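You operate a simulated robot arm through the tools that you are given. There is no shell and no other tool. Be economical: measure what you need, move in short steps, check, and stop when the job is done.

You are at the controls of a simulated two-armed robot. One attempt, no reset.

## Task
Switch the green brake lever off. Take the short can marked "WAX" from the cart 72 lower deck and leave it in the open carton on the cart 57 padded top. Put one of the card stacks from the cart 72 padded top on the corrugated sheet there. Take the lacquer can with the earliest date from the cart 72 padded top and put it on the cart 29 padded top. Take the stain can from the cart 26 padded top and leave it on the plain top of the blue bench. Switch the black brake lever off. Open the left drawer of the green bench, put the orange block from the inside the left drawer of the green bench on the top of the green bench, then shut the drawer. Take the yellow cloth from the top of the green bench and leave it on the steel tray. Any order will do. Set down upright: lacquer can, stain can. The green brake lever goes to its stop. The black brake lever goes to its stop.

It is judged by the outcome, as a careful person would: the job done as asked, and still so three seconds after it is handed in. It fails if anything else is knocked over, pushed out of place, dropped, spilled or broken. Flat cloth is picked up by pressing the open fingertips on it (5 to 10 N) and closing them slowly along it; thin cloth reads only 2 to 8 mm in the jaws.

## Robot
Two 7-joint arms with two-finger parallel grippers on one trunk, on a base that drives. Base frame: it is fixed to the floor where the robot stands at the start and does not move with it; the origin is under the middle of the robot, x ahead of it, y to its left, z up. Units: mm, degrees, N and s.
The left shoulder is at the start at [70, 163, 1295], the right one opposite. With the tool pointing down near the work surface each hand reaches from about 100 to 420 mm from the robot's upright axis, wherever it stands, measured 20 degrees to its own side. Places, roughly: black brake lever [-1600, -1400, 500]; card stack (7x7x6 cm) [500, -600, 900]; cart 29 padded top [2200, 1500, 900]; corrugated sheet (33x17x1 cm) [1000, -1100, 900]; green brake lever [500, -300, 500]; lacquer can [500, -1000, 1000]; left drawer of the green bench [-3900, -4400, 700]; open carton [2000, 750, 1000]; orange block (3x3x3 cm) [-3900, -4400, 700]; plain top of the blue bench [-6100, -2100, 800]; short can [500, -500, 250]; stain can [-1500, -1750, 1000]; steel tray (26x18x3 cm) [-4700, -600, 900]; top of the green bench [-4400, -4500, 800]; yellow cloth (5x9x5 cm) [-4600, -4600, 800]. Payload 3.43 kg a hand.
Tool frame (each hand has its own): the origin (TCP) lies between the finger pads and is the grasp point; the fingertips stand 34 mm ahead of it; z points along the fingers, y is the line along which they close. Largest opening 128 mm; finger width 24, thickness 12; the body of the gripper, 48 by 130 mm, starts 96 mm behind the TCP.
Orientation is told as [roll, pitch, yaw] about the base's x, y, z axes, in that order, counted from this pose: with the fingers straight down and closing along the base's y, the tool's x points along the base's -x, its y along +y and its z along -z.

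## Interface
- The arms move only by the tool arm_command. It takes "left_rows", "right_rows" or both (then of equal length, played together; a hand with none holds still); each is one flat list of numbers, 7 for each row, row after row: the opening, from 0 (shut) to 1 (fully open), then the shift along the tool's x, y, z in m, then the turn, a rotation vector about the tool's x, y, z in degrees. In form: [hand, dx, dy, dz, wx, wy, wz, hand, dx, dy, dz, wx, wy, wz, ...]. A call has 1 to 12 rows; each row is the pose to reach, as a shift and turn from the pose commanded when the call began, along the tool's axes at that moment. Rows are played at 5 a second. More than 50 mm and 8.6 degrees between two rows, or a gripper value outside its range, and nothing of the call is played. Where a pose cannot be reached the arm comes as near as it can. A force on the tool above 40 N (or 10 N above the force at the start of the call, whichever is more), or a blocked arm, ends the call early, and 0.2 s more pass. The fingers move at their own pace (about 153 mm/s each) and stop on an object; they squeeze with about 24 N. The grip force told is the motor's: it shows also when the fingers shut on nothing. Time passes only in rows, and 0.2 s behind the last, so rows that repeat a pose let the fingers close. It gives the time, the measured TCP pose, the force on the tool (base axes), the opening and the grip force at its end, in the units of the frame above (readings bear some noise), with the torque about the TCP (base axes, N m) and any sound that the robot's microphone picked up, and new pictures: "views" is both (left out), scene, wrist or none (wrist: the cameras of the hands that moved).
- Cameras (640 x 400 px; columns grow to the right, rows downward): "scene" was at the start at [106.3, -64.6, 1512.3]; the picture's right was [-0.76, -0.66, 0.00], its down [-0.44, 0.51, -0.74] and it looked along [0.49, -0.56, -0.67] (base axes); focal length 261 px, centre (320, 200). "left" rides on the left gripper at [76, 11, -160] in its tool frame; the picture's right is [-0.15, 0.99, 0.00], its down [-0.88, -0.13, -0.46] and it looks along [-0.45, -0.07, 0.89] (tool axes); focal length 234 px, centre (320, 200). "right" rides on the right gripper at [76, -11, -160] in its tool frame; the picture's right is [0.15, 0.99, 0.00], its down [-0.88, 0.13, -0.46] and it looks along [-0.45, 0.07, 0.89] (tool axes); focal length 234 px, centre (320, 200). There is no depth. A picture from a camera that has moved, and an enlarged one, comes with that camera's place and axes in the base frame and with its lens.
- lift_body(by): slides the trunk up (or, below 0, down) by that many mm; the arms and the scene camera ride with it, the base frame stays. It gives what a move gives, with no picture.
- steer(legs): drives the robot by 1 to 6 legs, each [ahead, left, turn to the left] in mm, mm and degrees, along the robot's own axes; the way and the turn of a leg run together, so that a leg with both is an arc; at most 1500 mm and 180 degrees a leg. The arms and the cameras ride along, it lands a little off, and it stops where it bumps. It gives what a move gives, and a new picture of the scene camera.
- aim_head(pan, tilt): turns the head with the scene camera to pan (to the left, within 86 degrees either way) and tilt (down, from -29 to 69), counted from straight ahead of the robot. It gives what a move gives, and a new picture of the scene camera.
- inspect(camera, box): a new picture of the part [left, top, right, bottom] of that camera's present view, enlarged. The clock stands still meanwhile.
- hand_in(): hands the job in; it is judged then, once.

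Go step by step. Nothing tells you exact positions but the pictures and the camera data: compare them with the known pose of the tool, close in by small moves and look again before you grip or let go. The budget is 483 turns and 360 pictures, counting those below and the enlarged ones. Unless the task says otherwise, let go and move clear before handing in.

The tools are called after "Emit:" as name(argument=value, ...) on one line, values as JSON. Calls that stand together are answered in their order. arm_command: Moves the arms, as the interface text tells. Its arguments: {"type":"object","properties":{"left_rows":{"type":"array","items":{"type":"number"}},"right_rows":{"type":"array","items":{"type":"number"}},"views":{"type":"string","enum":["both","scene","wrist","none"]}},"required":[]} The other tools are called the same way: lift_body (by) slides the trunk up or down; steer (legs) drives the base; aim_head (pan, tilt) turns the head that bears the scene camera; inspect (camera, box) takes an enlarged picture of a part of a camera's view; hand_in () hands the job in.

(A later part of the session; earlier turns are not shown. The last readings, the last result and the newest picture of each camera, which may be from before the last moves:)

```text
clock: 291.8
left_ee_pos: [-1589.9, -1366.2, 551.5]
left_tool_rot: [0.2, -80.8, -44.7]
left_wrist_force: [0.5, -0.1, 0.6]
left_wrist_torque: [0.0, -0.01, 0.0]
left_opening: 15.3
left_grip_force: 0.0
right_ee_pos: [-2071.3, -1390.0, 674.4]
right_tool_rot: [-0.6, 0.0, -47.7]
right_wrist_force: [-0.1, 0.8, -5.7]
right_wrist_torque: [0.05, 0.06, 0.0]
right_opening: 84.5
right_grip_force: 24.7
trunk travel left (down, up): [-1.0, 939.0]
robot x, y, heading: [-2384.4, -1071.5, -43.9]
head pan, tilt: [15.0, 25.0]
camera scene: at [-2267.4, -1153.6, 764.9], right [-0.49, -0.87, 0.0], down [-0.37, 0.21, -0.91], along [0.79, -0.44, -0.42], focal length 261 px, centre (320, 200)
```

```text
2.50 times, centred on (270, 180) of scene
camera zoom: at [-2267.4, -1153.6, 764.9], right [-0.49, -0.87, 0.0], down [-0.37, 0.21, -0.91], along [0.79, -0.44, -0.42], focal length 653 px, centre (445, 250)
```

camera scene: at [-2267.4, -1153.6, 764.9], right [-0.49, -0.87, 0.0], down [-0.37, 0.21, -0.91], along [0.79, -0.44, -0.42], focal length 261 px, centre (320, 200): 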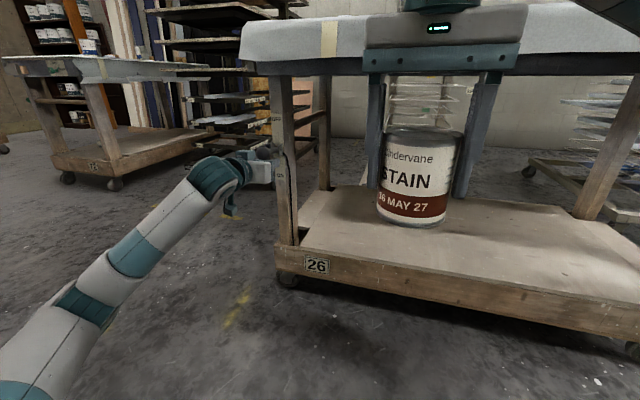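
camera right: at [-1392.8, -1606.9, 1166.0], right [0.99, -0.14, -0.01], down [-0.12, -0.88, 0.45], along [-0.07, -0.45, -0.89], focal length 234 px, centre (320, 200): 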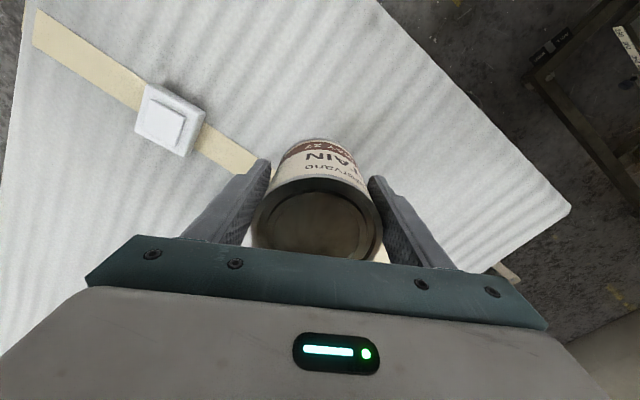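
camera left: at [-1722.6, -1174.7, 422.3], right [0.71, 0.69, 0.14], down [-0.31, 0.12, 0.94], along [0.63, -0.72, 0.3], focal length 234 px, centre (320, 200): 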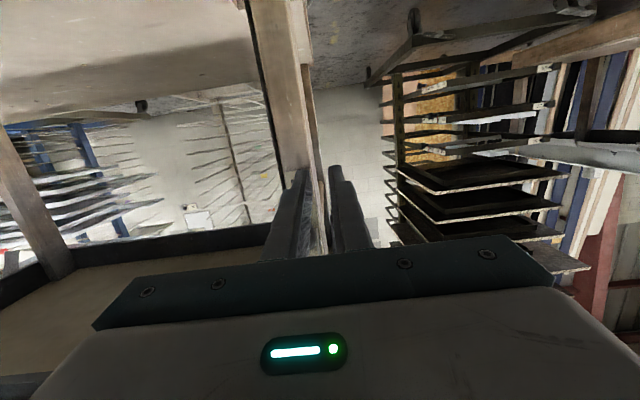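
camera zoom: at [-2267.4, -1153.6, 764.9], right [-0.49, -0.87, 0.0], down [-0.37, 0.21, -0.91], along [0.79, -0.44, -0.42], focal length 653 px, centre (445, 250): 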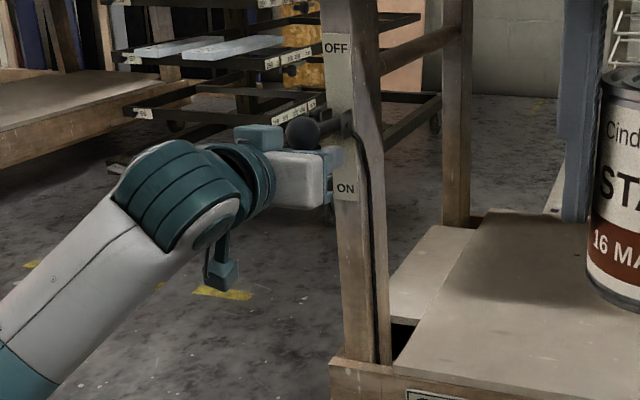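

The knob is lifting. I'll continue upward to its stop.

Emit:
arm_command(left_rows=[0.12, -0.012, 0, 0, 0, 0, 0, 0.12, -0.022, 0, 0, 0, 0, 0, 0.12, -0.03, 0, 0, 0, 0, 0, 0.12, -0.038, 0, 0, 0, 0, 0, 0.12, -0.046, 0, 0, 0, 0, 0, 0.12, -0.054, 0, 0, 0, 0, 0, 0.12, -0.062, 0, 0, 0, 0, 0, 0.12, -0.07, 0, 0, 0, 0, 0], views="none")

Emit:
inspect(camera="scene", box=[200, 100, 340, 260])

Emit:
inspect(camera="left", box=[200, 120, 440, 300])

```text
clock: 293.2
left_ee_pos: [-1583.6, -1371.8, 590.3]
left_tool_rot: [0.3, -79.4, -44.7]
left_wrist_force: [-1.3, 0.9, -12.0]
left_wrist_torque: [-0.17, -0.24, 0.19]
left_opening: 20.3
left_grip_force: 4.3
right_ee_pos: [-2070.9, -1387.7, 672.7]
right_tool_rot: [-0.8, 0.1, -47.5]
right_wrist_force: [-0.5, 0.3, -5.2]
right_wrist_torque: [0.07, 0.06, -0.01]
right_opening: 84.1
right_grip_force: 23.5
trunk travel left (down, up): [-1.0, 939.0]
robot x, y, heading: [-2386.7, -1071.1, -44.1]
head pan, tilt: [15.0, 25.0]
stopped in row 7 (left hand): the force on the tool passed its limit at 54 N (the readings are from after the stop); the commanded pose is now the measured one
```

```text
2.50 times, centred on (270, 180) of scene
camera zoom: at [-2266.8, -1153.1, 764.7], right [-0.48, -0.87, 0.0], down [-0.37, 0.21, -0.91], along [0.79, -0.44, -0.42], focal length 653 px, centre (445, 250)
```

zoom: 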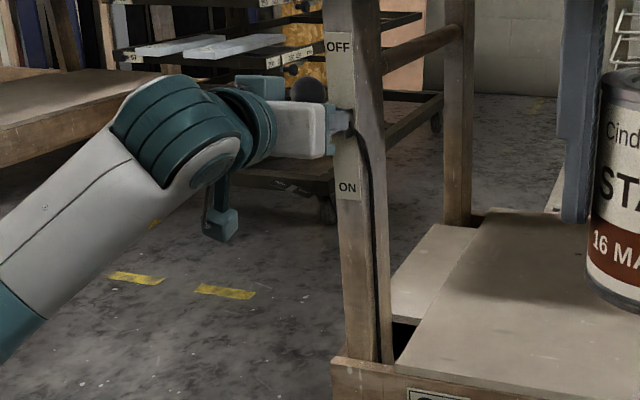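

```text
2.22 times, centred on (320, 210) of left
camera zoom: at [-1699.1, -1244.5, 544.3], right [0.71, 0.69, 0.14], down [-0.3, 0.11, 0.95], along [0.64, -0.72, 0.28], focal length 520 px, centre (320, 178)
```

zoom: 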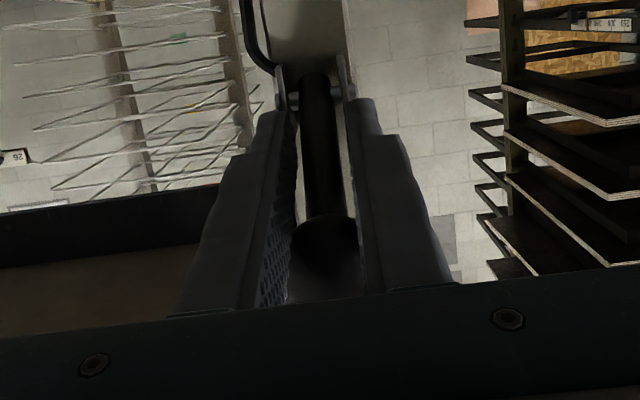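

It stopped at the same relative height as the green one. I'll ease off, back up 15 mm and push once more to be sure it is at its stop.

Emit:
arm_command(left_rows=[0.12, 0.012, 0, 0, 0, 0, 0], views="none")

Emit:
steer(legs=[[-20, 0, 0]])

Emit:
arm_command(left_rows=[0.12, -0.007, 0, 0, 0, 0, 0, 0.12, -0.013, 0, 0, 0, 0, 0, 0.12, -0.019, 0, 0, 0, 0, 0, 0.12, -0.025, 0, 0, 0, 0, 0, 0.12, -0.031, 0, 0, 0, 0, 0, 0.12, -0.037, 0, 0, 0, 0, 0], views="none")

Emit:
inspect(camera="scene", box=[200, 100, 340, 260])

```text
clock: 293.6
left_ee_pos: [-1586.8, -1371.1, 585.0]
left_tool_rot: [0.5, -79.9, -45.0]
left_wrist_force: [-0.1, -0.4, 0.4]
left_wrist_torque: [-0.02, -0.02, 0.02]
left_opening: 15.1
left_grip_force: 0.1
right_ee_pos: [-2070.1, -1388.0, 672.7]
right_tool_rot: [-0.6, 0.0, -47.5]
right_wrist_force: [0.8, -0.6, -4.6]
right_wrist_torque: [0.06, 0.03, -0.01]
right_opening: 84.4
right_grip_force: 23.9
trunk travel left (down, up): [-1.0, 939.0]
robot x, y, heading: [-2386.0, -1071.8, -43.9]
head pan, tilt: [15.0, 25.0]
```

```text
clock: 294.4
left_ee_pos: [-1600.1, -1355.9, 583.1]
left_tool_rot: [0.4, -79.9, -44.8]
left_wrist_force: [-0.8, -0.1, 1.2]
left_wrist_torque: [0.0, 0.04, -0.02]
left_opening: 15.5
left_grip_force: 0.0
right_ee_pos: [-2085.9, -1373.0, 673.4]
right_tool_rot: [-0.6, 0.1, -47.5]
right_wrist_force: [-0.2, -0.5, -5.2]
right_wrist_torque: [0.04, 0.05, -0.01]
right_opening: 84.7
right_grip_force: 23.8
trunk travel left (down, up): [-1.0, 939.0]
robot x, y, heading: [-2399.1, -1056.4, -43.9]
head pan, tilt: [15.0, 25.0]
camera scene: at [-2282.3, -1138.9, 764.8], right [-0.48, -0.87, 0.0], down [-0.37, 0.21, -0.91], along [0.79, -0.44, -0.42], focal length 261 px, centre (320, 200)
```

scene: 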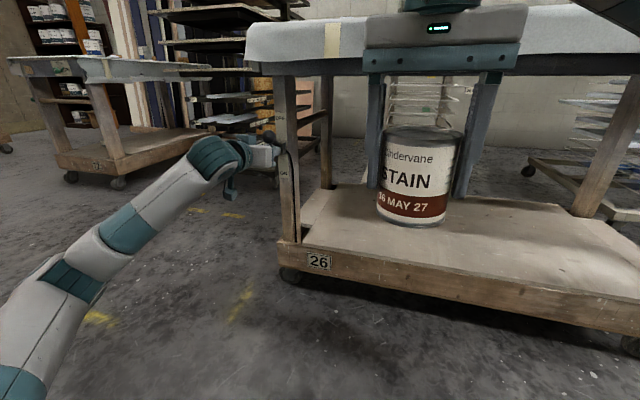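

```text
clock: 295.5
left_ee_pos: [-1597.9, -1360.2, 593.6]
left_tool_rot: [0.6, -78.4, -45.1]
left_wrist_force: [-0.6, 0.4, -12.1]
left_wrist_torque: [0.0, -0.04, 0.19]
left_opening: 20.4
left_grip_force: 4.4
right_ee_pos: [-2084.7, -1374.0, 673.9]
right_tool_rot: [-0.7, 0.2, -47.4]
right_wrist_force: [0.0, 0.4, -4.6]
right_wrist_torque: [0.06, 0.07, 0.05]
right_opening: 84.3
right_grip_force: 23.8
trunk travel left (down, up): [-1.0, 939.0]
robot x, y, heading: [-2404.2, -1061.6, -44.1]
head pan, tilt: [15.0, 25.0]
stopped in row 5 (left hand): the force on the tool passed its limit at 50 N (the readings are from after the stop); the commanded pose is now the measured one
```

```text
2.50 times, centred on (270, 180) of scene
camera zoom: at [-2281.5, -1138.8, 764.8], right [-0.48, -0.88, 0.0], down [-0.37, 0.21, -0.91], along [0.79, -0.44, -0.42], focal length 653 px, centre (445, 250)
```

zoom: 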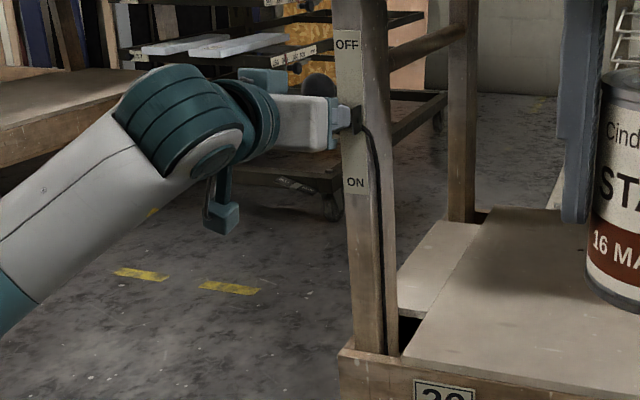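

The lever is at its OFF stop. I'll lower the fingers clear and back away.

Emit:
arm_command(left_rows=[0.12, 0.02, 0, 0, 0, 0, 0, 0.2, 0.05, 0, 0, 0, 0, 0], views="none")

Emit:
steer(legs=[[-300, 0, 0]])

Emit:
inspect(camera="scene", box=[240, 80, 400, 220])

Emit:
arm_command(left_rows=[0.3, 0, 0, 0, 0, 8, 0, 0.5, 0, 0, 0, 0, 16, 0, 0.7, 0, 0, 0, 0, 24, 0, 0.9, 0, 0, 0, 0, 32, 0, 1, 0, 0, 0, 0, 40, 0, 1, 0, 0, 0, 0, 48, 0, 1, 0, 0, 0, 0, 56, 0, 1, 0, 0, 0, 0, 64, 0, 1, 0, 0, 0, 0, 72, 0, 1, 0, 0, 0, 0, 78.5, 0, 1, 0, 0, 0, 0, 78.5, 0], views="none")

```text
clock: 296.1
left_ee_pos: [-1606.2, -1354.5, 549.5]
left_tool_rot: [0.9, -79.0, -45.2]
left_wrist_force: [0.6, -0.7, -0.2]
left_wrist_torque: [0.02, 0.02, 0.02]
left_opening: 25.5
left_grip_force: 0.1
right_ee_pos: [-2084.0, -1373.4, 672.9]
right_tool_rot: [-0.6, 0.0, -47.4]
right_wrist_force: [-0.6, 0.5, -4.8]
right_wrist_torque: [0.04, 0.06, -0.04]
right_opening: 84.4
right_grip_force: 24.6
trunk travel left (down, up): [-1.0, 939.0]
robot x, y, heading: [-2406.3, -1060.9, -43.8]
head pan, tilt: [15.0, 25.0]
```

```text
clock: 298.1
left_ee_pos: [-1819.4, -1144.2, 548.2]
left_tool_rot: [0.8, -78.9, -44.9]
left_wrist_force: [-1.2, -0.2, 0.0]
left_wrist_torque: [-0.03, 0.0, -0.01]
left_opening: 25.6
left_grip_force: 0.1
right_ee_pos: [-2298.7, -1166.0, 673.5]
right_tool_rot: [-0.6, -0.1, -47.1]
right_wrist_force: [-0.1, -0.6, -5.6]
right_wrist_torque: [0.04, 0.06, -0.01]
right_opening: 84.6
right_grip_force: 24.0
trunk travel left (down, up): [-1.0, 939.0]
robot x, y, heading: [-2616.7, -853.2, -43.5]
head pan, tilt: [15.0, 25.0]
camera scene: at [-2496.5, -932.2, 764.8], right [-0.48, -0.88, 0.0], down [-0.37, 0.2, -0.91], along [0.8, -0.43, -0.42], focal length 261 px, centre (320, 200)
```

scene: 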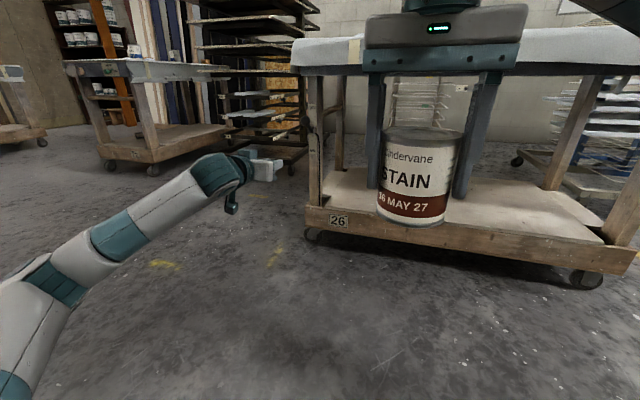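

```text
2.86 times, centred on (320, 150) of scene
camera zoom: at [-2496.5, -932.2, 764.8], right [-0.48, -0.88, 0.0], down [-0.37, 0.2, -0.91], along [0.8, -0.43, -0.42], focal length 746 px, centre (320, 343)
```

zoom: 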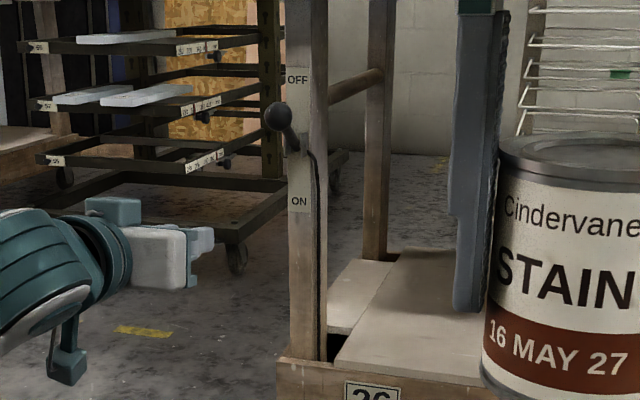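

```text
clock: 300.5
left_ee_pos: [-1819.5, -1144.5, 548.4]
left_tool_rot: [0.3, -0.4, -44.1]
left_wrist_force: [1.1, -0.5, 0.3]
left_wrist_torque: [0.0, 0.0, -0.02]
left_opening: 127.9
left_grip_force: 0.1
right_ee_pos: [-2299.2, -1166.0, 674.1]
right_tool_rot: [-0.6, 0.0, -47.1]
right_wrist_force: [0.3, -0.1, -5.4]
right_wrist_torque: [0.07, 0.05, 0.02]
right_opening: 84.7
right_grip_force: 23.4
trunk travel left (down, up): [-1.0, 939.0]
robot x, y, heading: [-2615.4, -849.3, -43.4]
head pan, tilt: [15.0, 25.0]
```

The black lever is OFF. I'll raise the trunk, tuck the left arm, and turn toward the blue bench.

Emit:
lift_body(by=400)

Emit:
lift_body(by=330)

Emit:
arm_command(left_rows=[1, 0.05, 0, 0, 0, 0, 0, 1, 0.1, 0, 0, 0, 0, 0, 1, 0.15, 0, 0, 0, 0, 0, 1, 0.2, 0, 0, 0, 0, 0, 1, 0.25, 0, 0, 0, 0, 0, 1, 0.3, 0, 0, 0, 0, 0], views="none")

Emit:
steer(legs=[[0, 0, -117]])

```text
clock: 304.3
left_ee_pos: [-1819.6, -1144.5, 947.7]
left_tool_rot: [0.2, -0.4, -44.1]
left_wrist_force: [-0.6, -0.9, 0.4]
left_wrist_torque: [0.03, -0.01, 0.01]
left_opening: 128.1
left_grip_force: 0.1
right_ee_pos: [-2298.6, -1167.3, 1074.4]
right_tool_rot: [-0.7, 0.0, -47.1]
right_wrist_force: [0.4, 0.3, -4.9]
right_wrist_torque: [0.07, 0.04, 0.03]
right_opening: 84.4
right_grip_force: 24.3
trunk travel left (down, up): [-401.0, 539.0]
robot x, y, heading: [-2617.9, -852.9, -43.4]
head pan, tilt: [15.0, 25.0]
```

```text
clock: 307.6
left_ee_pos: [-1818.4, -1142.6, 1276.3]
left_tool_rot: [0.3, -0.3, -44.1]
left_wrist_force: [0.4, -0.5, -0.5]
left_wrist_torque: [0.0, -0.02, 0.0]
left_opening: 128.0
left_grip_force: 0.1
right_ee_pos: [-2297.6, -1166.7, 1404.1]
right_tool_rot: [-0.5, -0.1, -47.1]
right_wrist_force: [-0.2, 0.1, -6.0]
right_wrist_torque: [0.09, 0.09, -0.01]
right_opening: 84.5
right_grip_force: 24.6
trunk travel left (down, up): [-731.0, 209.0]
robot x, y, heading: [-2615.1, -853.2, -43.5]
head pan, tilt: [15.0, 25.0]
```

```text
clock: 309.0
left_ee_pos: [-2037.3, -932.4, 1277.2]
left_tool_rot: [0.2, -0.4, -44.1]
left_wrist_force: [-0.4, -0.5, -0.4]
left_wrist_torque: [-0.05, -0.02, 0.01]
left_opening: 128.1
left_grip_force: 0.1
right_ee_pos: [-2299.8, -1166.2, 1404.7]
right_tool_rot: [-0.6, -0.2, -47.1]
right_wrist_force: [-0.1, 0.2, -3.9]
right_wrist_torque: [0.03, 0.01, 0.01]
right_opening: 84.1
right_grip_force: 23.8
trunk travel left (down, up): [-731.0, 209.0]
robot x, y, heading: [-2610.5, -850.3, -43.5]
head pan, tilt: [15.0, 25.0]
```

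```text
clock: 314.2
left_ee_pos: [-2950.3, -1332.4, 1276.4]
left_tool_rot: [0.1, -0.4, -161.0]
left_wrist_force: [0.3, -0.4, -0.1]
left_wrist_torque: [0.0, 0.0, 0.0]
left_opening: 127.8
left_grip_force: 0.0
right_ee_pos: [-3039.6, -992.8, 1403.9]
right_tool_rot: [-0.6, -0.1, -164.0]
right_wrist_force: [0.2, 0.5, -5.5]
right_wrist_torque: [0.01, -0.07, -0.03]
right_opening: 84.3
right_grip_force: 23.7
trunk travel left (down, up): [-731.0, 209.0]
robot x, y, heading: [-2613.7, -850.5, -160.4]
head pan, tilt: [15.0, 25.0]
camera scene: at [-2737.5, -922.8, 1494.8], right [-0.57, 0.82, 0.0], down [0.35, 0.24, -0.91], along [-0.75, -0.51, -0.42], focal length 261 px, centre (320, 200)
```

scene: 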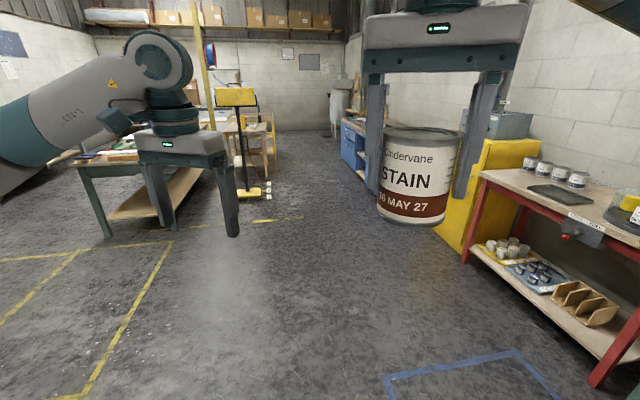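

The green bench is on the left, the red bench and yellow cabinet on the right, and the blue bench beyond. I'll drive forward.

Emit:
steer(legs=[[1400, 0, 0]])

Emit:
aim_head(pan=-10, tilt=25)

```text
clock: 321.2
left_ee_pos: [-4260.0, -1807.2, 1276.8]
left_tool_rot: [0.2, -0.6, -160.4]
left_wrist_force: [0.2, 0.0, 0.6]
left_wrist_torque: [0.01, 0.04, -0.02]
left_opening: 128.2
left_grip_force: 0.1
right_ee_pos: [-4350.6, -1469.1, 1403.1]
right_tool_rot: [-0.6, -0.1, -163.5]
right_wrist_force: [-1.0, -0.8, -5.0]
right_wrist_torque: [0.06, -0.1, -0.03]
right_opening: 84.1
right_grip_force: 24.2
trunk travel left (down, up): [-731.0, 209.0]
robot x, y, heading: [-3928.1, -1323.0, -160.1]
head pan, tilt: [15.0, 25.0]
camera scene: at [-4049.7, -1396.5, 1494.8], right [-0.57, 0.82, 0.0], down [0.35, 0.24, -0.91], along [-0.74, -0.52, -0.42], focal length 261 px, centre (320, 200)
```

scene: 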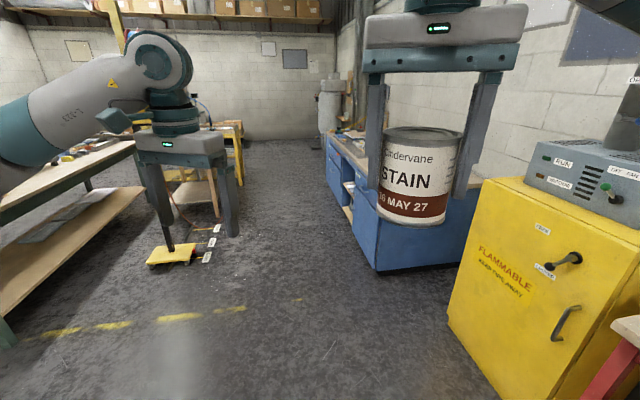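

```text
clock: 322.1
left_ee_pos: [-4259.3, -1806.8, 1276.6]
left_tool_rot: [0.1, -0.4, -160.3]
left_wrist_force: [-0.1, 0.1, 0.1]
left_wrist_torque: [0.03, 0.02, -0.02]
left_opening: 128.2
left_grip_force: 0.1
right_ee_pos: [-4349.9, -1470.3, 1403.4]
right_tool_rot: [-0.6, 0.0, -163.4]
right_wrist_force: [-0.4, -0.2, -6.0]
right_wrist_torque: [0.02, -0.08, 0.03]
right_opening: 83.9
right_grip_force: 23.7
trunk travel left (down, up): [-731.0, 209.0]
robot x, y, heading: [-3928.7, -1327.9, -159.6]
head pan, tilt: [-10.0, 25.0]
camera scene: at [-4065.4, -1359.9, 1494.8], right [-0.18, 0.98, 0.0], down [0.42, 0.07, -0.91], along [-0.89, -0.16, -0.42], focal length 261 px, centre (320, 200)
```

scene: 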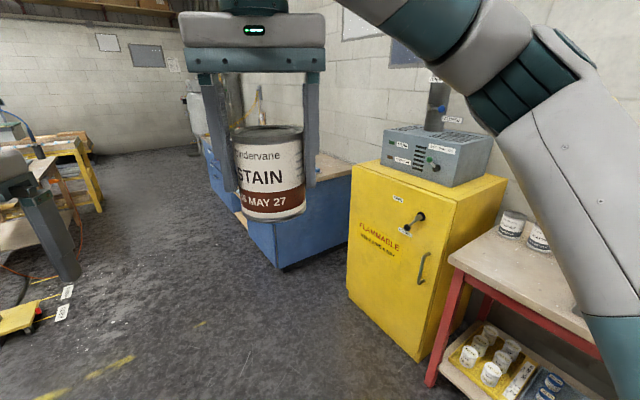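

The blue bench's front edge is near s≈-2642 in my cart axes, with the plain top around (-6100,-2100). I'll drive down the aisle and turn to face it.

Emit:
steer(legs=[[0, 0, 24.6], [1400, 0, 0], [830, -380, 0]])

Emit:
steer(legs=[[0, 0, -90]])

```text
clock: 334.8
left_ee_pos: [-5921.7, -3183.6, 1276.4]
left_tool_rot: [0.1, -0.4, -136.9]
left_wrist_force: [-0.6, 0.6, -1.1]
left_wrist_torque: [0.0, 0.0, 0.03]
left_opening: 127.9
left_grip_force: 0.1
right_ee_pos: [-6139.3, -2909.3, 1403.3]
right_tool_rot: [-0.6, 0.0, -140.0]
right_wrist_force: [1.4, 0.1, -5.7]
right_wrist_torque: [0.08, -0.08, 0.04]
right_opening: 84.2
right_grip_force: 24.0
trunk travel left (down, up): [-731.0, 209.0]
robot x, y, heading: [-5811.9, -2611.0, -136.5]
head pan, tilt: [-10.0, 25.0]
camera scene: at [-5921.3, -2696.3, 1494.9], right [-0.55, 0.83, 0.0], down [0.35, 0.23, -0.91], along [-0.76, -0.5, -0.42], focal length 261 px, centre (320, 200)
```

scene: 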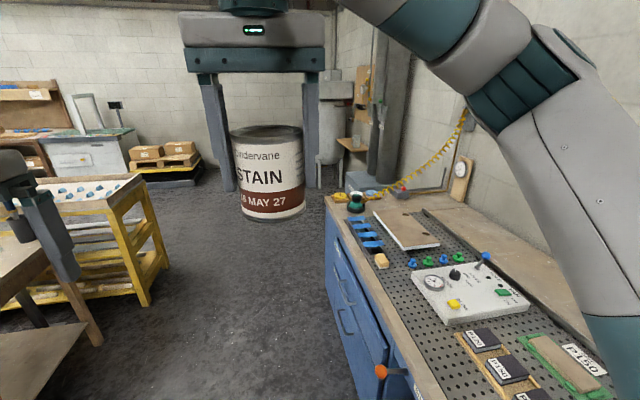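

```text
clock: 339.0
left_ee_pos: [-6384.7, -2498.0, 1276.5]
left_tool_rot: [0.1, -0.3, 133.3]
left_wrist_force: [0.1, 1.0, 0.3]
left_wrist_torque: [0.01, 0.01, -0.05]
left_opening: 128.3
left_grip_force: 0.1
right_ee_pos: [-6112.2, -2280.2, 1404.1]
right_tool_rot: [-0.6, 0.0, 130.3]
right_wrist_force: [0.2, 0.4, -5.0]
right_wrist_torque: [-0.04, -0.06, -0.01]
right_opening: 83.9
right_grip_force: 24.2
trunk travel left (down, up): [-731.0, 209.0]
robot x, y, heading: [-5808.2, -2605.9, 133.7]
head pan, tilt: [-10.0, 25.0]
camera scene: at [-5894.6, -2497.5, 1494.8], right [0.83, 0.56, 0.0], down [0.24, -0.35, -0.91], along [-0.5, 0.75, -0.42], focal length 261 px, centre (320, 200)
```

scene: 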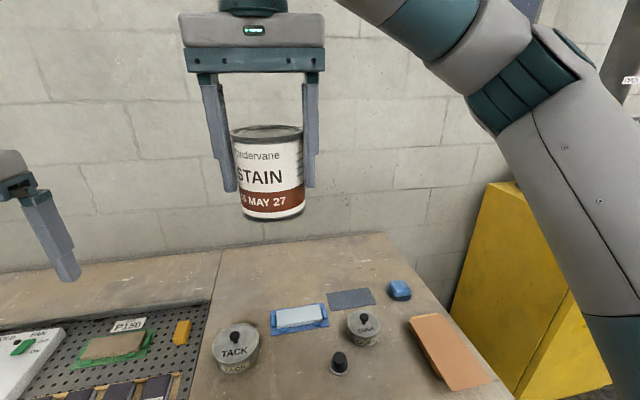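

The plain wooden part is to the right, with some items on it. I'll look down for a clear spot.

Emit:
aim_head(pan=-15, tilt=50)

Emit:
inspect(camera="right", box=[0, 0, 640, 400])

```text
clock: 339.9
left_ee_pos: [-6384.7, -2499.5, 1276.9]
left_tool_rot: [0.1, -0.3, 133.3]
left_wrist_force: [-0.2, -0.1, -0.3]
left_wrist_torque: [0.01, 0.0, -0.02]
left_opening: 128.0
left_grip_force: 0.0
right_ee_pos: [-6112.9, -2281.0, 1403.7]
right_tool_rot: [-0.5, 0.1, 130.3]
right_wrist_force: [-1.1, 0.2, -5.1]
right_wrist_torque: [-0.08, -0.04, -0.02]
right_opening: 83.9
right_grip_force: 23.7
trunk travel left (down, up): [-731.0, 209.0]
robot x, y, heading: [-5808.8, -2608.9, 133.5]
head pan, tilt: [-15.0, 50.0]
camera scene: at [-5880.4, -2506.4, 1457.4], right [0.88, 0.48, 0.0], down [0.37, -0.67, -0.64], along [-0.31, 0.56, -0.77], focal length 261 px, centre (320, 200)
```

scene: 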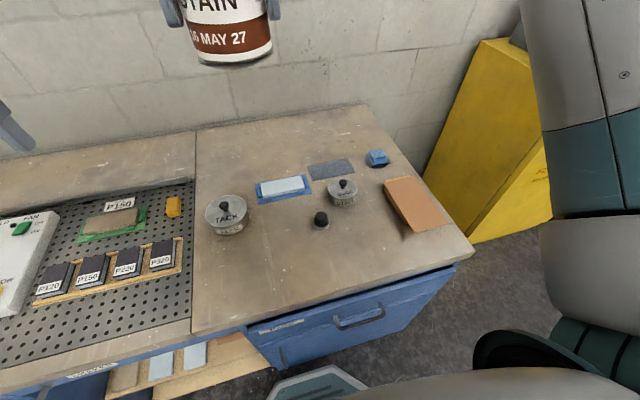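

```text
1.00 times, centred on (320, 200) of right (not enlarged: the box is as wide or as high as the picture)
camera zoom: at [-6056.4, -2334.0, 1563.2], right [-0.66, -0.75, -0.01], down [-0.67, 0.58, 0.45], along [-0.34, 0.31, -0.89], focal length 234 px, centre (320, 200)
```

zoom: 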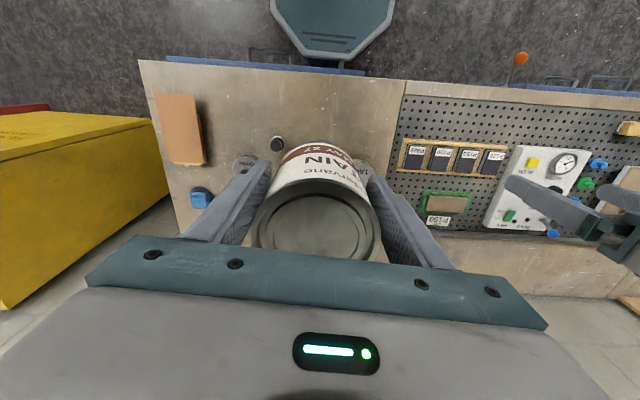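

I'll place it on the clear front part of the plain top, near (-6140,-2320). First I'll tuck the left hand back off the bench and trim the right.

Emit:
arm_command(left_rows=[1, 0.05, 0, 0, 0, 0, 0, 1, 0.1, 0, 0, 0, 0, 0, 1, 0.15, 0, 0, 0, 0, 0, 1, 0.2, 0, 0, 0, 0, 0, 1, 0.25, 0, 0, 0, 0, 0, 1, 0.25, 0, 0, 0, 0, 0], right_rows=[0.45, 0.004, 0.015, 0, 0, 0, 0, 0.45, 0.008, 0.03, 0, 0, 0, 0, 0.45, 0.012, 0.046, 0, 0, 0, 0, 0.45, 0.012, 0.046, 0, 0, 0, 0, 0.45, 0.012, 0.046, 0, 0, 0, 0, 0.45, 0.012, 0.046, 0, 0, 0, 0], views="none")

Emit:
lift_body(by=-350)

Emit:
aim_head(pan=-5, tilt=45)

```text
clock: 341.3
left_ee_pos: [-6217.5, -2682.3, 1273.2]
left_tool_rot: [0.1, -0.4, 133.3]
left_wrist_force: [-0.2, 0.8, -0.3]
left_wrist_torque: [0.0, 0.0, 0.0]
left_opening: 127.8
left_grip_force: 0.1
right_ee_pos: [-6140.1, -2319.3, 1402.0]
right_tool_rot: [-0.6, 0.2, 130.3]
right_wrist_force: [0.7, -0.1, -4.1]
right_wrist_torque: [-0.09, -0.08, 0.0]
right_opening: 83.8
right_grip_force: 24.0
trunk travel left (down, up): [-731.0, 209.0]
robot x, y, heading: [-5808.0, -2607.5, 133.7]
head pan, tilt: [-15.0, 50.0]
```

```text
clock: 344.7
left_ee_pos: [-6216.2, -2682.5, 924.1]
left_tool_rot: [0.1, -0.5, 133.2]
left_wrist_force: [0.0, 0.0, 0.0]
left_wrist_torque: [-0.01, -0.01, 0.01]
left_opening: 128.2
left_grip_force: 0.0
right_ee_pos: [-6138.7, -2319.5, 1053.2]
right_tool_rot: [-0.7, 0.0, 130.3]
right_wrist_force: [-0.4, 0.4, -5.1]
right_wrist_torque: [-0.08, -0.1, 0.03]
right_opening: 84.0
right_grip_force: 24.1
trunk travel left (down, up): [-381.0, 559.0]
robot x, y, heading: [-5811.4, -2611.8, 134.0]
head pan, tilt: [-15.0, 50.0]
```

```text
clock: 345.4
left_ee_pos: [-6217.0, -2682.2, 924.6]
left_tool_rot: [0.1, -0.3, 133.4]
left_wrist_force: [0.8, -0.2, 0.3]
left_wrist_torque: [-0.04, -0.01, -0.01]
left_opening: 127.8
left_grip_force: 0.0
right_ee_pos: [-6139.1, -2319.2, 1052.9]
right_tool_rot: [-0.6, 0.0, 130.3]
right_wrist_force: [0.0, 0.3, -4.7]
right_wrist_torque: [-0.05, -0.06, 0.03]
right_opening: 83.9
right_grip_force: 23.9
trunk travel left (down, up): [-381.0, 559.0]
robot x, y, heading: [-5808.8, -2607.5, 133.7]
head pan, tilt: [-5.0, 45.0]
camera scene: at [-5894.0, -2510.7, 1114.2], right [0.78, 0.63, 0.0], down [0.44, -0.55, -0.71], along [-0.44, 0.55, -0.71], focal length 261 px, centre (320, 200)
```

scene: 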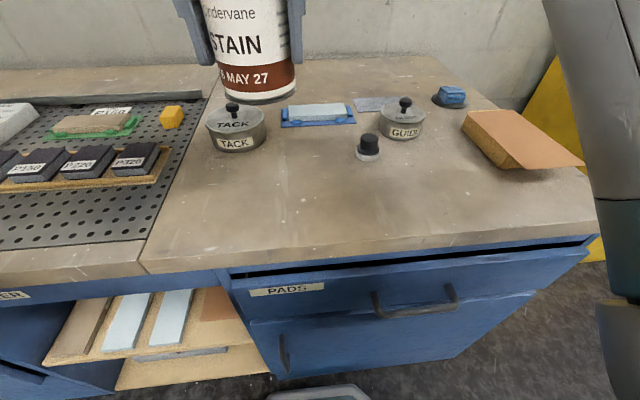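

The landing spot below the can is clear. I'll lower further and then slowly to contact.

Emit:
lift_body(by=-125)

Emit:
arm_command(right_rows=[0.45, 0, 0, 0.006, 0, 0, 0, 0.45, 0, 0, 0.012, 0, 0, 0, 0.45, 0, 0, 0.018, 0, 0, 0, 0.45, 0, 0, 0.022, 0, 0, 0, 0.45, 0, 0, 0.026, 0, 0, 0, 0.45, 0, 0, 0.03, 0, 0, 0], views="scene")

```text
clock: 347.0
left_ee_pos: [-6217.3, -2682.5, 798.4]
left_tool_rot: [0.0, -0.5, 133.3]
left_wrist_force: [0.8, 0.2, 0.2]
left_wrist_torque: [0.01, 0.04, 0.02]
left_opening: 128.2
left_grip_force: 0.0
right_ee_pos: [-6138.4, -2320.4, 929.4]
right_tool_rot: [-0.6, 0.0, 130.3]
right_wrist_force: [0.2, -0.5, -5.6]
right_wrist_torque: [-0.07, -0.03, 0.03]
right_opening: 84.0
right_grip_force: 23.7
trunk travel left (down, up): [-256.0, 684.0]
robot x, y, heading: [-5806.6, -2607.1, 133.5]
head pan, tilt: [-5.0, 45.0]
```

```text
clock: 348.4
left_ee_pos: [-6217.1, -2683.2, 799.2]
left_tool_rot: [0.1, -0.4, 133.3]
left_wrist_force: [-0.2, 0.2, 0.5]
left_wrist_torque: [0.02, 0.01, 0.0]
left_opening: 127.8
left_grip_force: 0.0
right_ee_pos: [-6139.3, -2319.6, 898.2]
right_tool_rot: [-0.5, 0.0, 130.3]
right_wrist_force: [0.2, -0.5, -6.2]
right_wrist_torque: [-0.07, -0.09, 0.01]
right_opening: 83.9
right_grip_force: 24.1
trunk travel left (down, up): [-256.0, 684.0]
robot x, y, heading: [-5810.4, -2612.0, 133.4]
head pan, tilt: [-5.0, 45.0]
camera scene: at [-5894.0, -2510.8, 989.2], right [0.78, 0.63, 0.0], down [0.44, -0.55, -0.71], along [-0.44, 0.55, -0.71], focal length 261 px, centre (320, 200)
```

scene: 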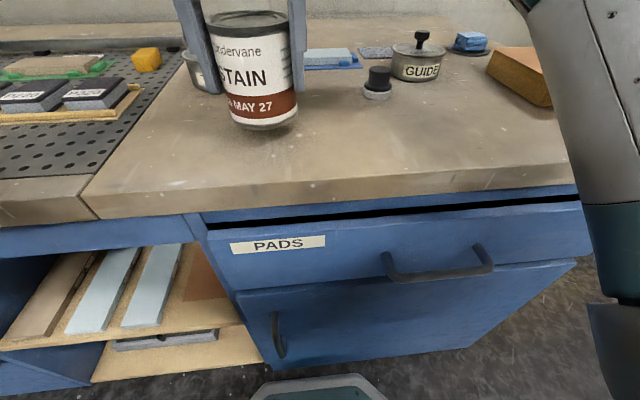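

Not yet touching. I'll keep lowering.

Emit:
arm_command(right_rows=[0.45, 0, 0, 0.005, 0, 0, 0, 0.45, 0, 0, 0.01, 0, 0, 0, 0.45, 0, 0, 0.014, 0, 0, 0, 0.45, 0, 0, 0.018, 0, 0, 0, 0.45, 0, 0, 0.022, 0, 0, 0, 0.45, 0, 0, 0.026, 0, 0, 0, 0.45, 0, 0, 0.03, 0, 0, 0, 0.45, 0, 0, 0.034, 0, 0, 0, 0.45, 0, 0, 0.038, 0, 0, 0], views="none")

```text
clock: 350.4
left_ee_pos: [-6214.6, -2683.0, 799.8]
left_tool_rot: [0.2, -0.6, 133.3]
left_wrist_force: [-0.7, -0.1, 0.3]
left_wrist_torque: [0.01, 0.0, 0.04]
left_opening: 128.0
left_grip_force: 0.1
right_ee_pos: [-6135.6, -2321.6, 861.9]
right_tool_rot: [-0.5, -0.2, 130.3]
right_wrist_force: [3.4, -2.3, 20.8]
right_wrist_torque: [-0.52, 0.89, 0.11]
right_opening: 83.1
right_grip_force: 23.8
trunk travel left (down, up): [-256.0, 684.0]
robot x, y, heading: [-5809.1, -2610.8, 133.7]
head pan, tilt: [-5.0, 45.0]
```

Contact. I'll release, rise and check.

Emit:
arm_command(right_rows=[0.45, 0, 0, -0.002, 0, 0, 0, 0.8, 0, 0, -0.002, 0, 0, 0, 1, 0, 0, -0.002, 0, 0, 0, 1, 0, 0, -0.002, 0, 0, 0, 1, 0, 0, -0.04, 0, 0, 0, 1, 0, 0, -0.09, 0, 0, 0, 1, 0, 0, -0.14, 0, 0, 0], views="scene")

Emit:
lift_body(by=350)

```text
clock: 352.0
left_ee_pos: [-6214.8, -2683.6, 800.3]
left_tool_rot: [0.1, -0.6, 133.2]
left_wrist_force: [0.2, 0.2, -0.8]
left_wrist_torque: [-0.03, 0.04, 0.0]
left_opening: 127.9
left_grip_force: 0.1
right_ee_pos: [-6138.5, -2320.9, 1001.3]
right_tool_rot: [-0.7, -0.1, 130.4]
right_wrist_force: [-0.7, -0.2, 0.5]
right_wrist_torque: [0.02, 0.0, 0.02]
right_opening: 128.2
right_grip_force: 0.1
trunk travel left (down, up): [-256.0, 684.0]
robot x, y, heading: [-5808.5, -2605.8, 133.7]
head pan, tilt: [-5.0, 45.0]
camera scene: at [-5893.3, -2512.0, 989.3], right [0.78, 0.63, 0.0], down [0.44, -0.55, -0.71], along [-0.44, 0.55, -0.71], focal length 261 px, centre (320, 200)
```

scene: 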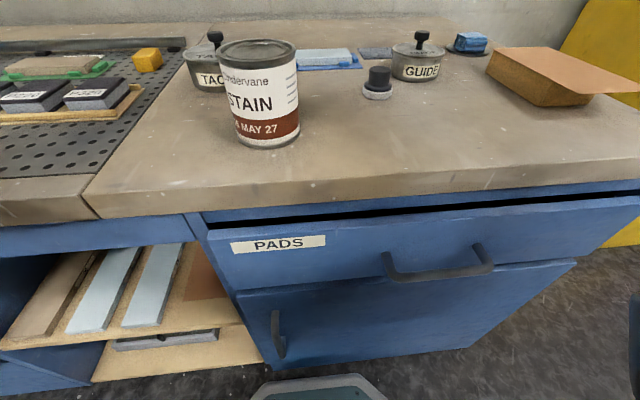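

```text
clock: 355.4
left_ee_pos: [-6217.1, -2681.5, 1149.5]
left_tool_rot: [0.1, -0.5, 133.2]
left_wrist_force: [-0.2, -0.3, -0.4]
left_wrist_torque: [0.03, -0.01, -0.02]
left_opening: 128.0
left_grip_force: 0.1
right_ee_pos: [-6140.2, -2318.7, 1350.2]
right_tool_rot: [-0.6, 0.0, 130.3]
right_wrist_force: [-0.3, 0.8, 0.9]
right_wrist_torque: [-0.02, -0.01, -0.01]
right_opening: 128.0
right_grip_force: 0.0
trunk travel left (down, up): [-606.0, 334.0]
robot x, y, heading: [-5811.6, -2608.6, 133.9]
head pan, tilt: [-5.0, 45.0]
```

The stain can is upright on the plain top. Next is the green bench, so I'll back off and turn toward it.

Emit:
steer(legs=[[-450, 0, 0], [0, 0, 172]])

Emit:
aim_head(pan=0, tilt=20)

```text
clock: 362.4
left_ee_pos: [-5369.2, -3287.4, 1162.1]
left_tool_rot: [1.4, -0.3, -122.1]
left_wrist_force: [1.9, -1.3, -0.4]
left_wrist_torque: [0.18, 0.26, 0.01]
left_opening: 128.1
left_grip_force: 0.1
right_ee_pos: [-5738.9, -3303.7, 1351.5]
right_tool_rot: [0.6, 0.0, -124.6]
right_wrist_force: [-0.5, -0.4, -0.4]
right_wrist_torque: [0.04, -0.04, 0.0]
right_opening: 128.0
right_grip_force: 0.1
trunk travel left (down, up): [-606.0, 334.0]
robot x, y, heading: [-5524.7, -2926.9, -121.3]
head pan, tilt: [-5.0, 45.0]
stopped in leg 2: the robot was blocked; the commanded pose is now the measured one
camera scene: at [-5624.5, -3017.6, 1340.7], right [-0.81, 0.59, -0.03], down [0.43, 0.56, -0.71], along [-0.4, -0.58, -0.71], focal length 261 px, centre (320, 200)
```

scene: 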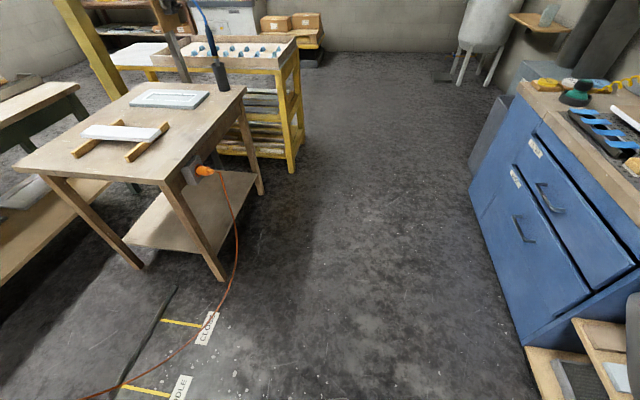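

```text
clock: 363.2
left_ee_pos: [-5368.0, -3284.8, 1161.3]
left_tool_rot: [1.3, -0.7, -122.0]
left_wrist_force: [0.3, 0.2, -0.5]
left_wrist_torque: [-0.05, 0.01, 0.02]
left_opening: 127.9
left_grip_force: 0.1
right_ee_pos: [-5740.6, -3297.5, 1352.6]
right_tool_rot: [0.9, -0.3, -124.9]
right_wrist_force: [0.5, -0.6, -0.6]
right_wrist_torque: [0.02, 0.05, -0.01]
right_opening: 128.1
right_grip_force: 0.1
trunk travel left (down, up): [-606.0, 334.0]
robot x, y, heading: [-5519.7, -2933.4, -121.8]
head pan, tilt: [0.0, 20.0]
camera scene: at [-5622.1, -3026.3, 1377.9], right [-0.85, 0.52, -0.03], down [0.2, 0.27, -0.94], along [-0.49, -0.81, -0.34], focal length 261 px, centre (320, 200)
```

scene: 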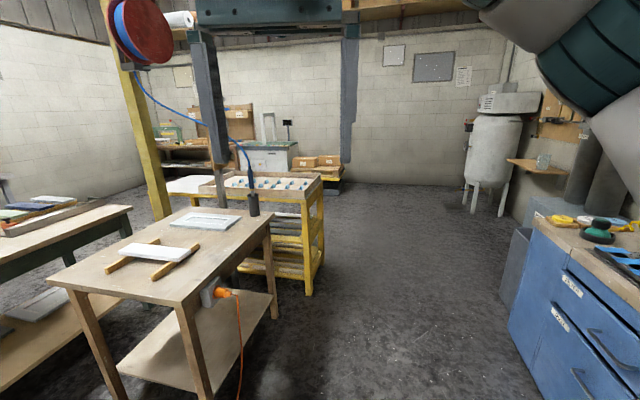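

The turn was blocked and the robot is slightly tilted, so something is touching. I'll look to the left side.

Emit:
aim_head(pan=60, tilt=25)

Emit:
inspect(camera="left", box=[0, 0, 640, 400])

```text
clock: 364.6
left_ee_pos: [-5351.1, -3316.2, 1148.8]
left_tool_rot: [-0.1, 0.1, -122.2]
left_wrist_force: [1.0, 1.6, 0.0]
left_wrist_torque: [-0.22, 0.01, -0.05]
left_opening: 128.1
left_grip_force: 0.0
right_ee_pos: [-5718.1, -3335.4, 1344.1]
right_tool_rot: [-0.8, 0.5, -124.8]
right_wrist_force: [1.7, -1.0, -0.5]
right_wrist_torque: [0.08, 0.04, -0.01]
right_opening: 128.1
right_grip_force: 0.1
trunk travel left (down, up): [-606.0, 334.0]
robot x, y, heading: [-5518.3, -2933.5, -121.6]
head pan, tilt: [60.0, 25.0]
camera scene: at [-5508.1, -3066.8, 1369.0], right [-0.88, -0.47, -0.01], down [-0.2, 0.38, -0.9], along [0.43, -0.79, -0.43], focal length 261 px, centre (320, 200)
```

scene: 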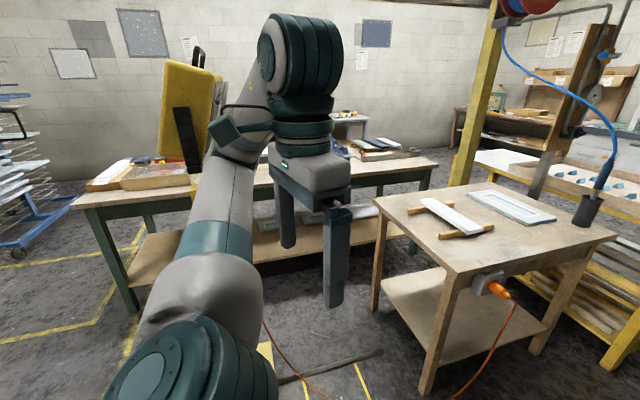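

```text
1.00 times, centred on (320, 200) of left (not enlarged: the box is as wide or as high as the picture)
camera zoom: at [-5302.8, -3259.4, 1308.2], right [0.76, -0.65, 0.0], down [-0.58, -0.68, 0.45], along [-0.3, -0.34, -0.89], focal length 234 px, centre (320, 200)
```

zoom: 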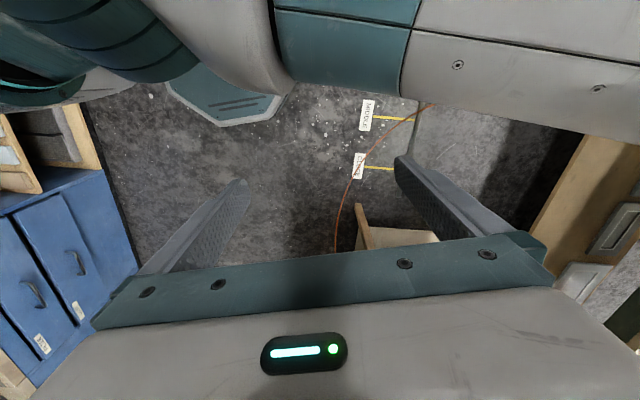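

Emit:
inspect(camera="scene", box=[100, 20, 420, 400])

Emit:
aim_head(pan=86, tilt=40)

```text
1.05 times, centred on (260, 210) of scene (not enlarged: the box is as wide or as high as the picture)
camera zoom: at [-5508.1, -3066.8, 1369.0], right [-0.88, -0.47, -0.01], down [-0.2, 0.38, -0.9], along [0.43, -0.79, -0.43], focal length 275 px, centre (383, 190)
```

zoom: 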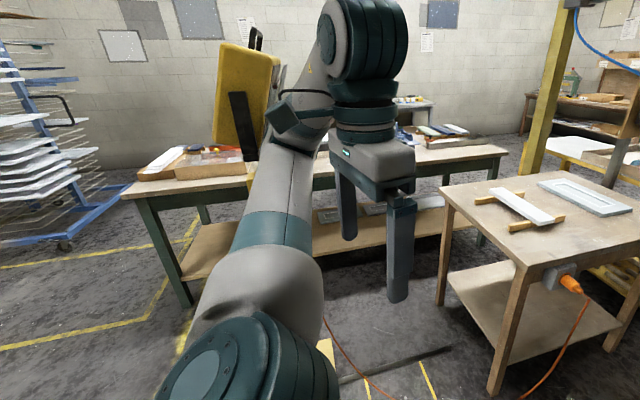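

```text
clock: 365.4
left_ee_pos: [-5359.6, -3309.2, 1151.0]
left_tool_rot: [0.4, 0.2, -122.3]
left_wrist_force: [-0.3, -0.5, 0.1]
left_wrist_torque: [0.0, -0.01, 0.03]
left_opening: 128.0
left_grip_force: 0.0
right_ee_pos: [-5730.2, -3326.7, 1345.3]
right_tool_rot: [-0.3, 0.4, -125.0]
right_wrist_force: [0.0, -0.8, -0.4]
right_wrist_torque: [0.02, 0.01, -0.01]
right_opening: 128.1
right_grip_force: 0.1
trunk travel left (down, up): [-606.0, 334.0]
robot x, y, heading: [-5521.3, -2933.8, -121.9]
head pan, tilt: [85.9, 40.0]
camera scene: at [-5492.1, -3027.0, 1346.2], right [-0.58, -0.81, -0.01], down [-0.51, 0.38, -0.77], along [0.63, -0.45, -0.63], focal length 261 px, centre (320, 200)
```

scene: 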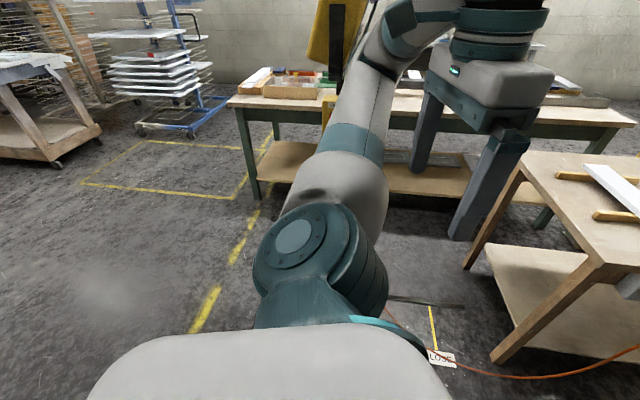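

The left arm is against the yellow work lamp. I'll reverse the turn gently and watch whether the lamp settles upright.

Emit:
steer(legs=[[0, 0, -6]])

```text
clock: 366.4
left_ee_pos: [-5382.7, -3325.7, 1151.2]
left_tool_rot: [-0.3, -0.4, -128.2]
left_wrist_force: [0.1, -0.5, -0.1]
left_wrist_torque: [0.04, 0.04, -0.01]
left_opening: 127.9
left_grip_force: 0.0
right_ee_pos: [-5747.5, -3305.8, 1349.5]
right_tool_rot: [-1.0, -0.1, -130.9]
right_wrist_force: [0.2, -0.6, -0.5]
right_wrist_torque: [0.0, 0.04, -0.02]
right_opening: 127.8
right_grip_force: 0.1
trunk travel left (down, up): [-606.0, 334.0]
robot x, y, heading: [-5518.9, -2932.1, -127.9]
head pan, tilt: [85.9, 40.0]
camera scene: at [-5481.6, -3031.3, 1346.6], right [-0.66, -0.75, 0.0], down [-0.48, 0.43, -0.76], along [0.57, -0.51, -0.64], focal length 261 px, centre (320, 200)
```

scene: 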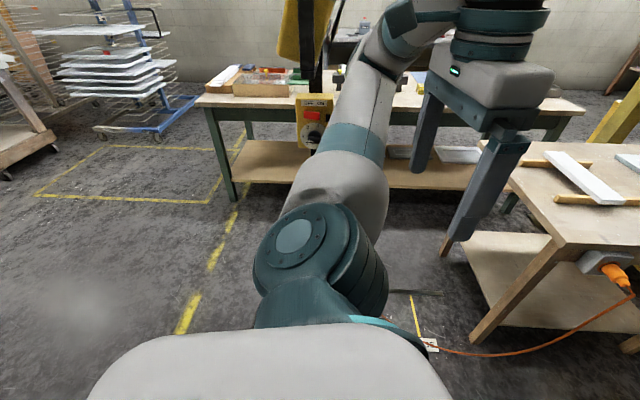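

Emit:
steer(legs=[[0, 0, -15]])

Emit:
inspect(camera="scene", box=[180, 0, 500, 200])

```text
clock: 367.7
left_ee_pos: [-5490.0, -3348.1, 1150.4]
left_tool_rot: [-0.2, -0.3, -143.1]
left_wrist_force: [0.4, -0.6, -0.7]
left_wrist_torque: [0.02, 0.0, -0.02]
left_opening: 128.4
left_grip_force: 0.1
right_ee_pos: [-5838.6, -3231.4, 1349.1]
right_tool_rot: [-0.9, 0.1, -145.8]
right_wrist_force: [0.3, -0.5, -0.1]
right_wrist_torque: [0.0, -0.03, -0.01]
right_opening: 128.0
right_grip_force: 0.0
trunk travel left (down, up): [-606.0, 334.0]
robot x, y, heading: [-5520.5, -2931.5, -143.0]
head pan, tilt: [85.9, 40.0]
camera scene: at [-5510.7, -3036.0, 1346.5], right [-0.83, -0.55, 0.0], down [-0.35, 0.54, -0.77], along [0.42, -0.64, -0.64], focal length 261 px, centre (320, 200)
```

scene: 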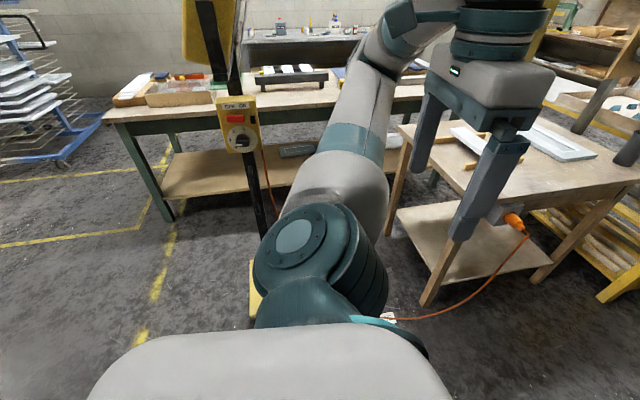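

```text
2.00 times, centred on (340, 100) of scene
camera zoom: at [-5510.7, -3036.0, 1346.5], right [-0.83, -0.55, 0.0], down [-0.35, 0.54, -0.77], along [0.42, -0.64, -0.64], focal length 522 px, centre (280, 400)
```

zoom: 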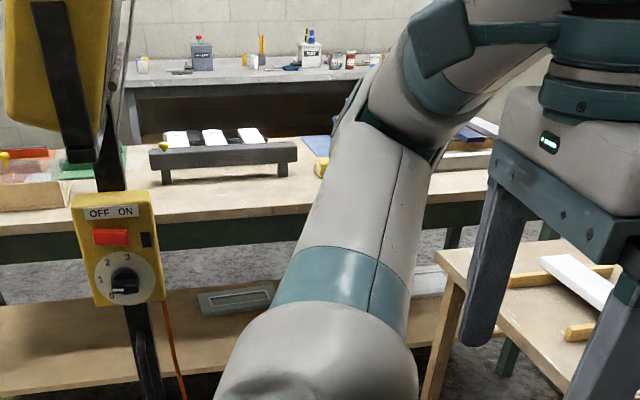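

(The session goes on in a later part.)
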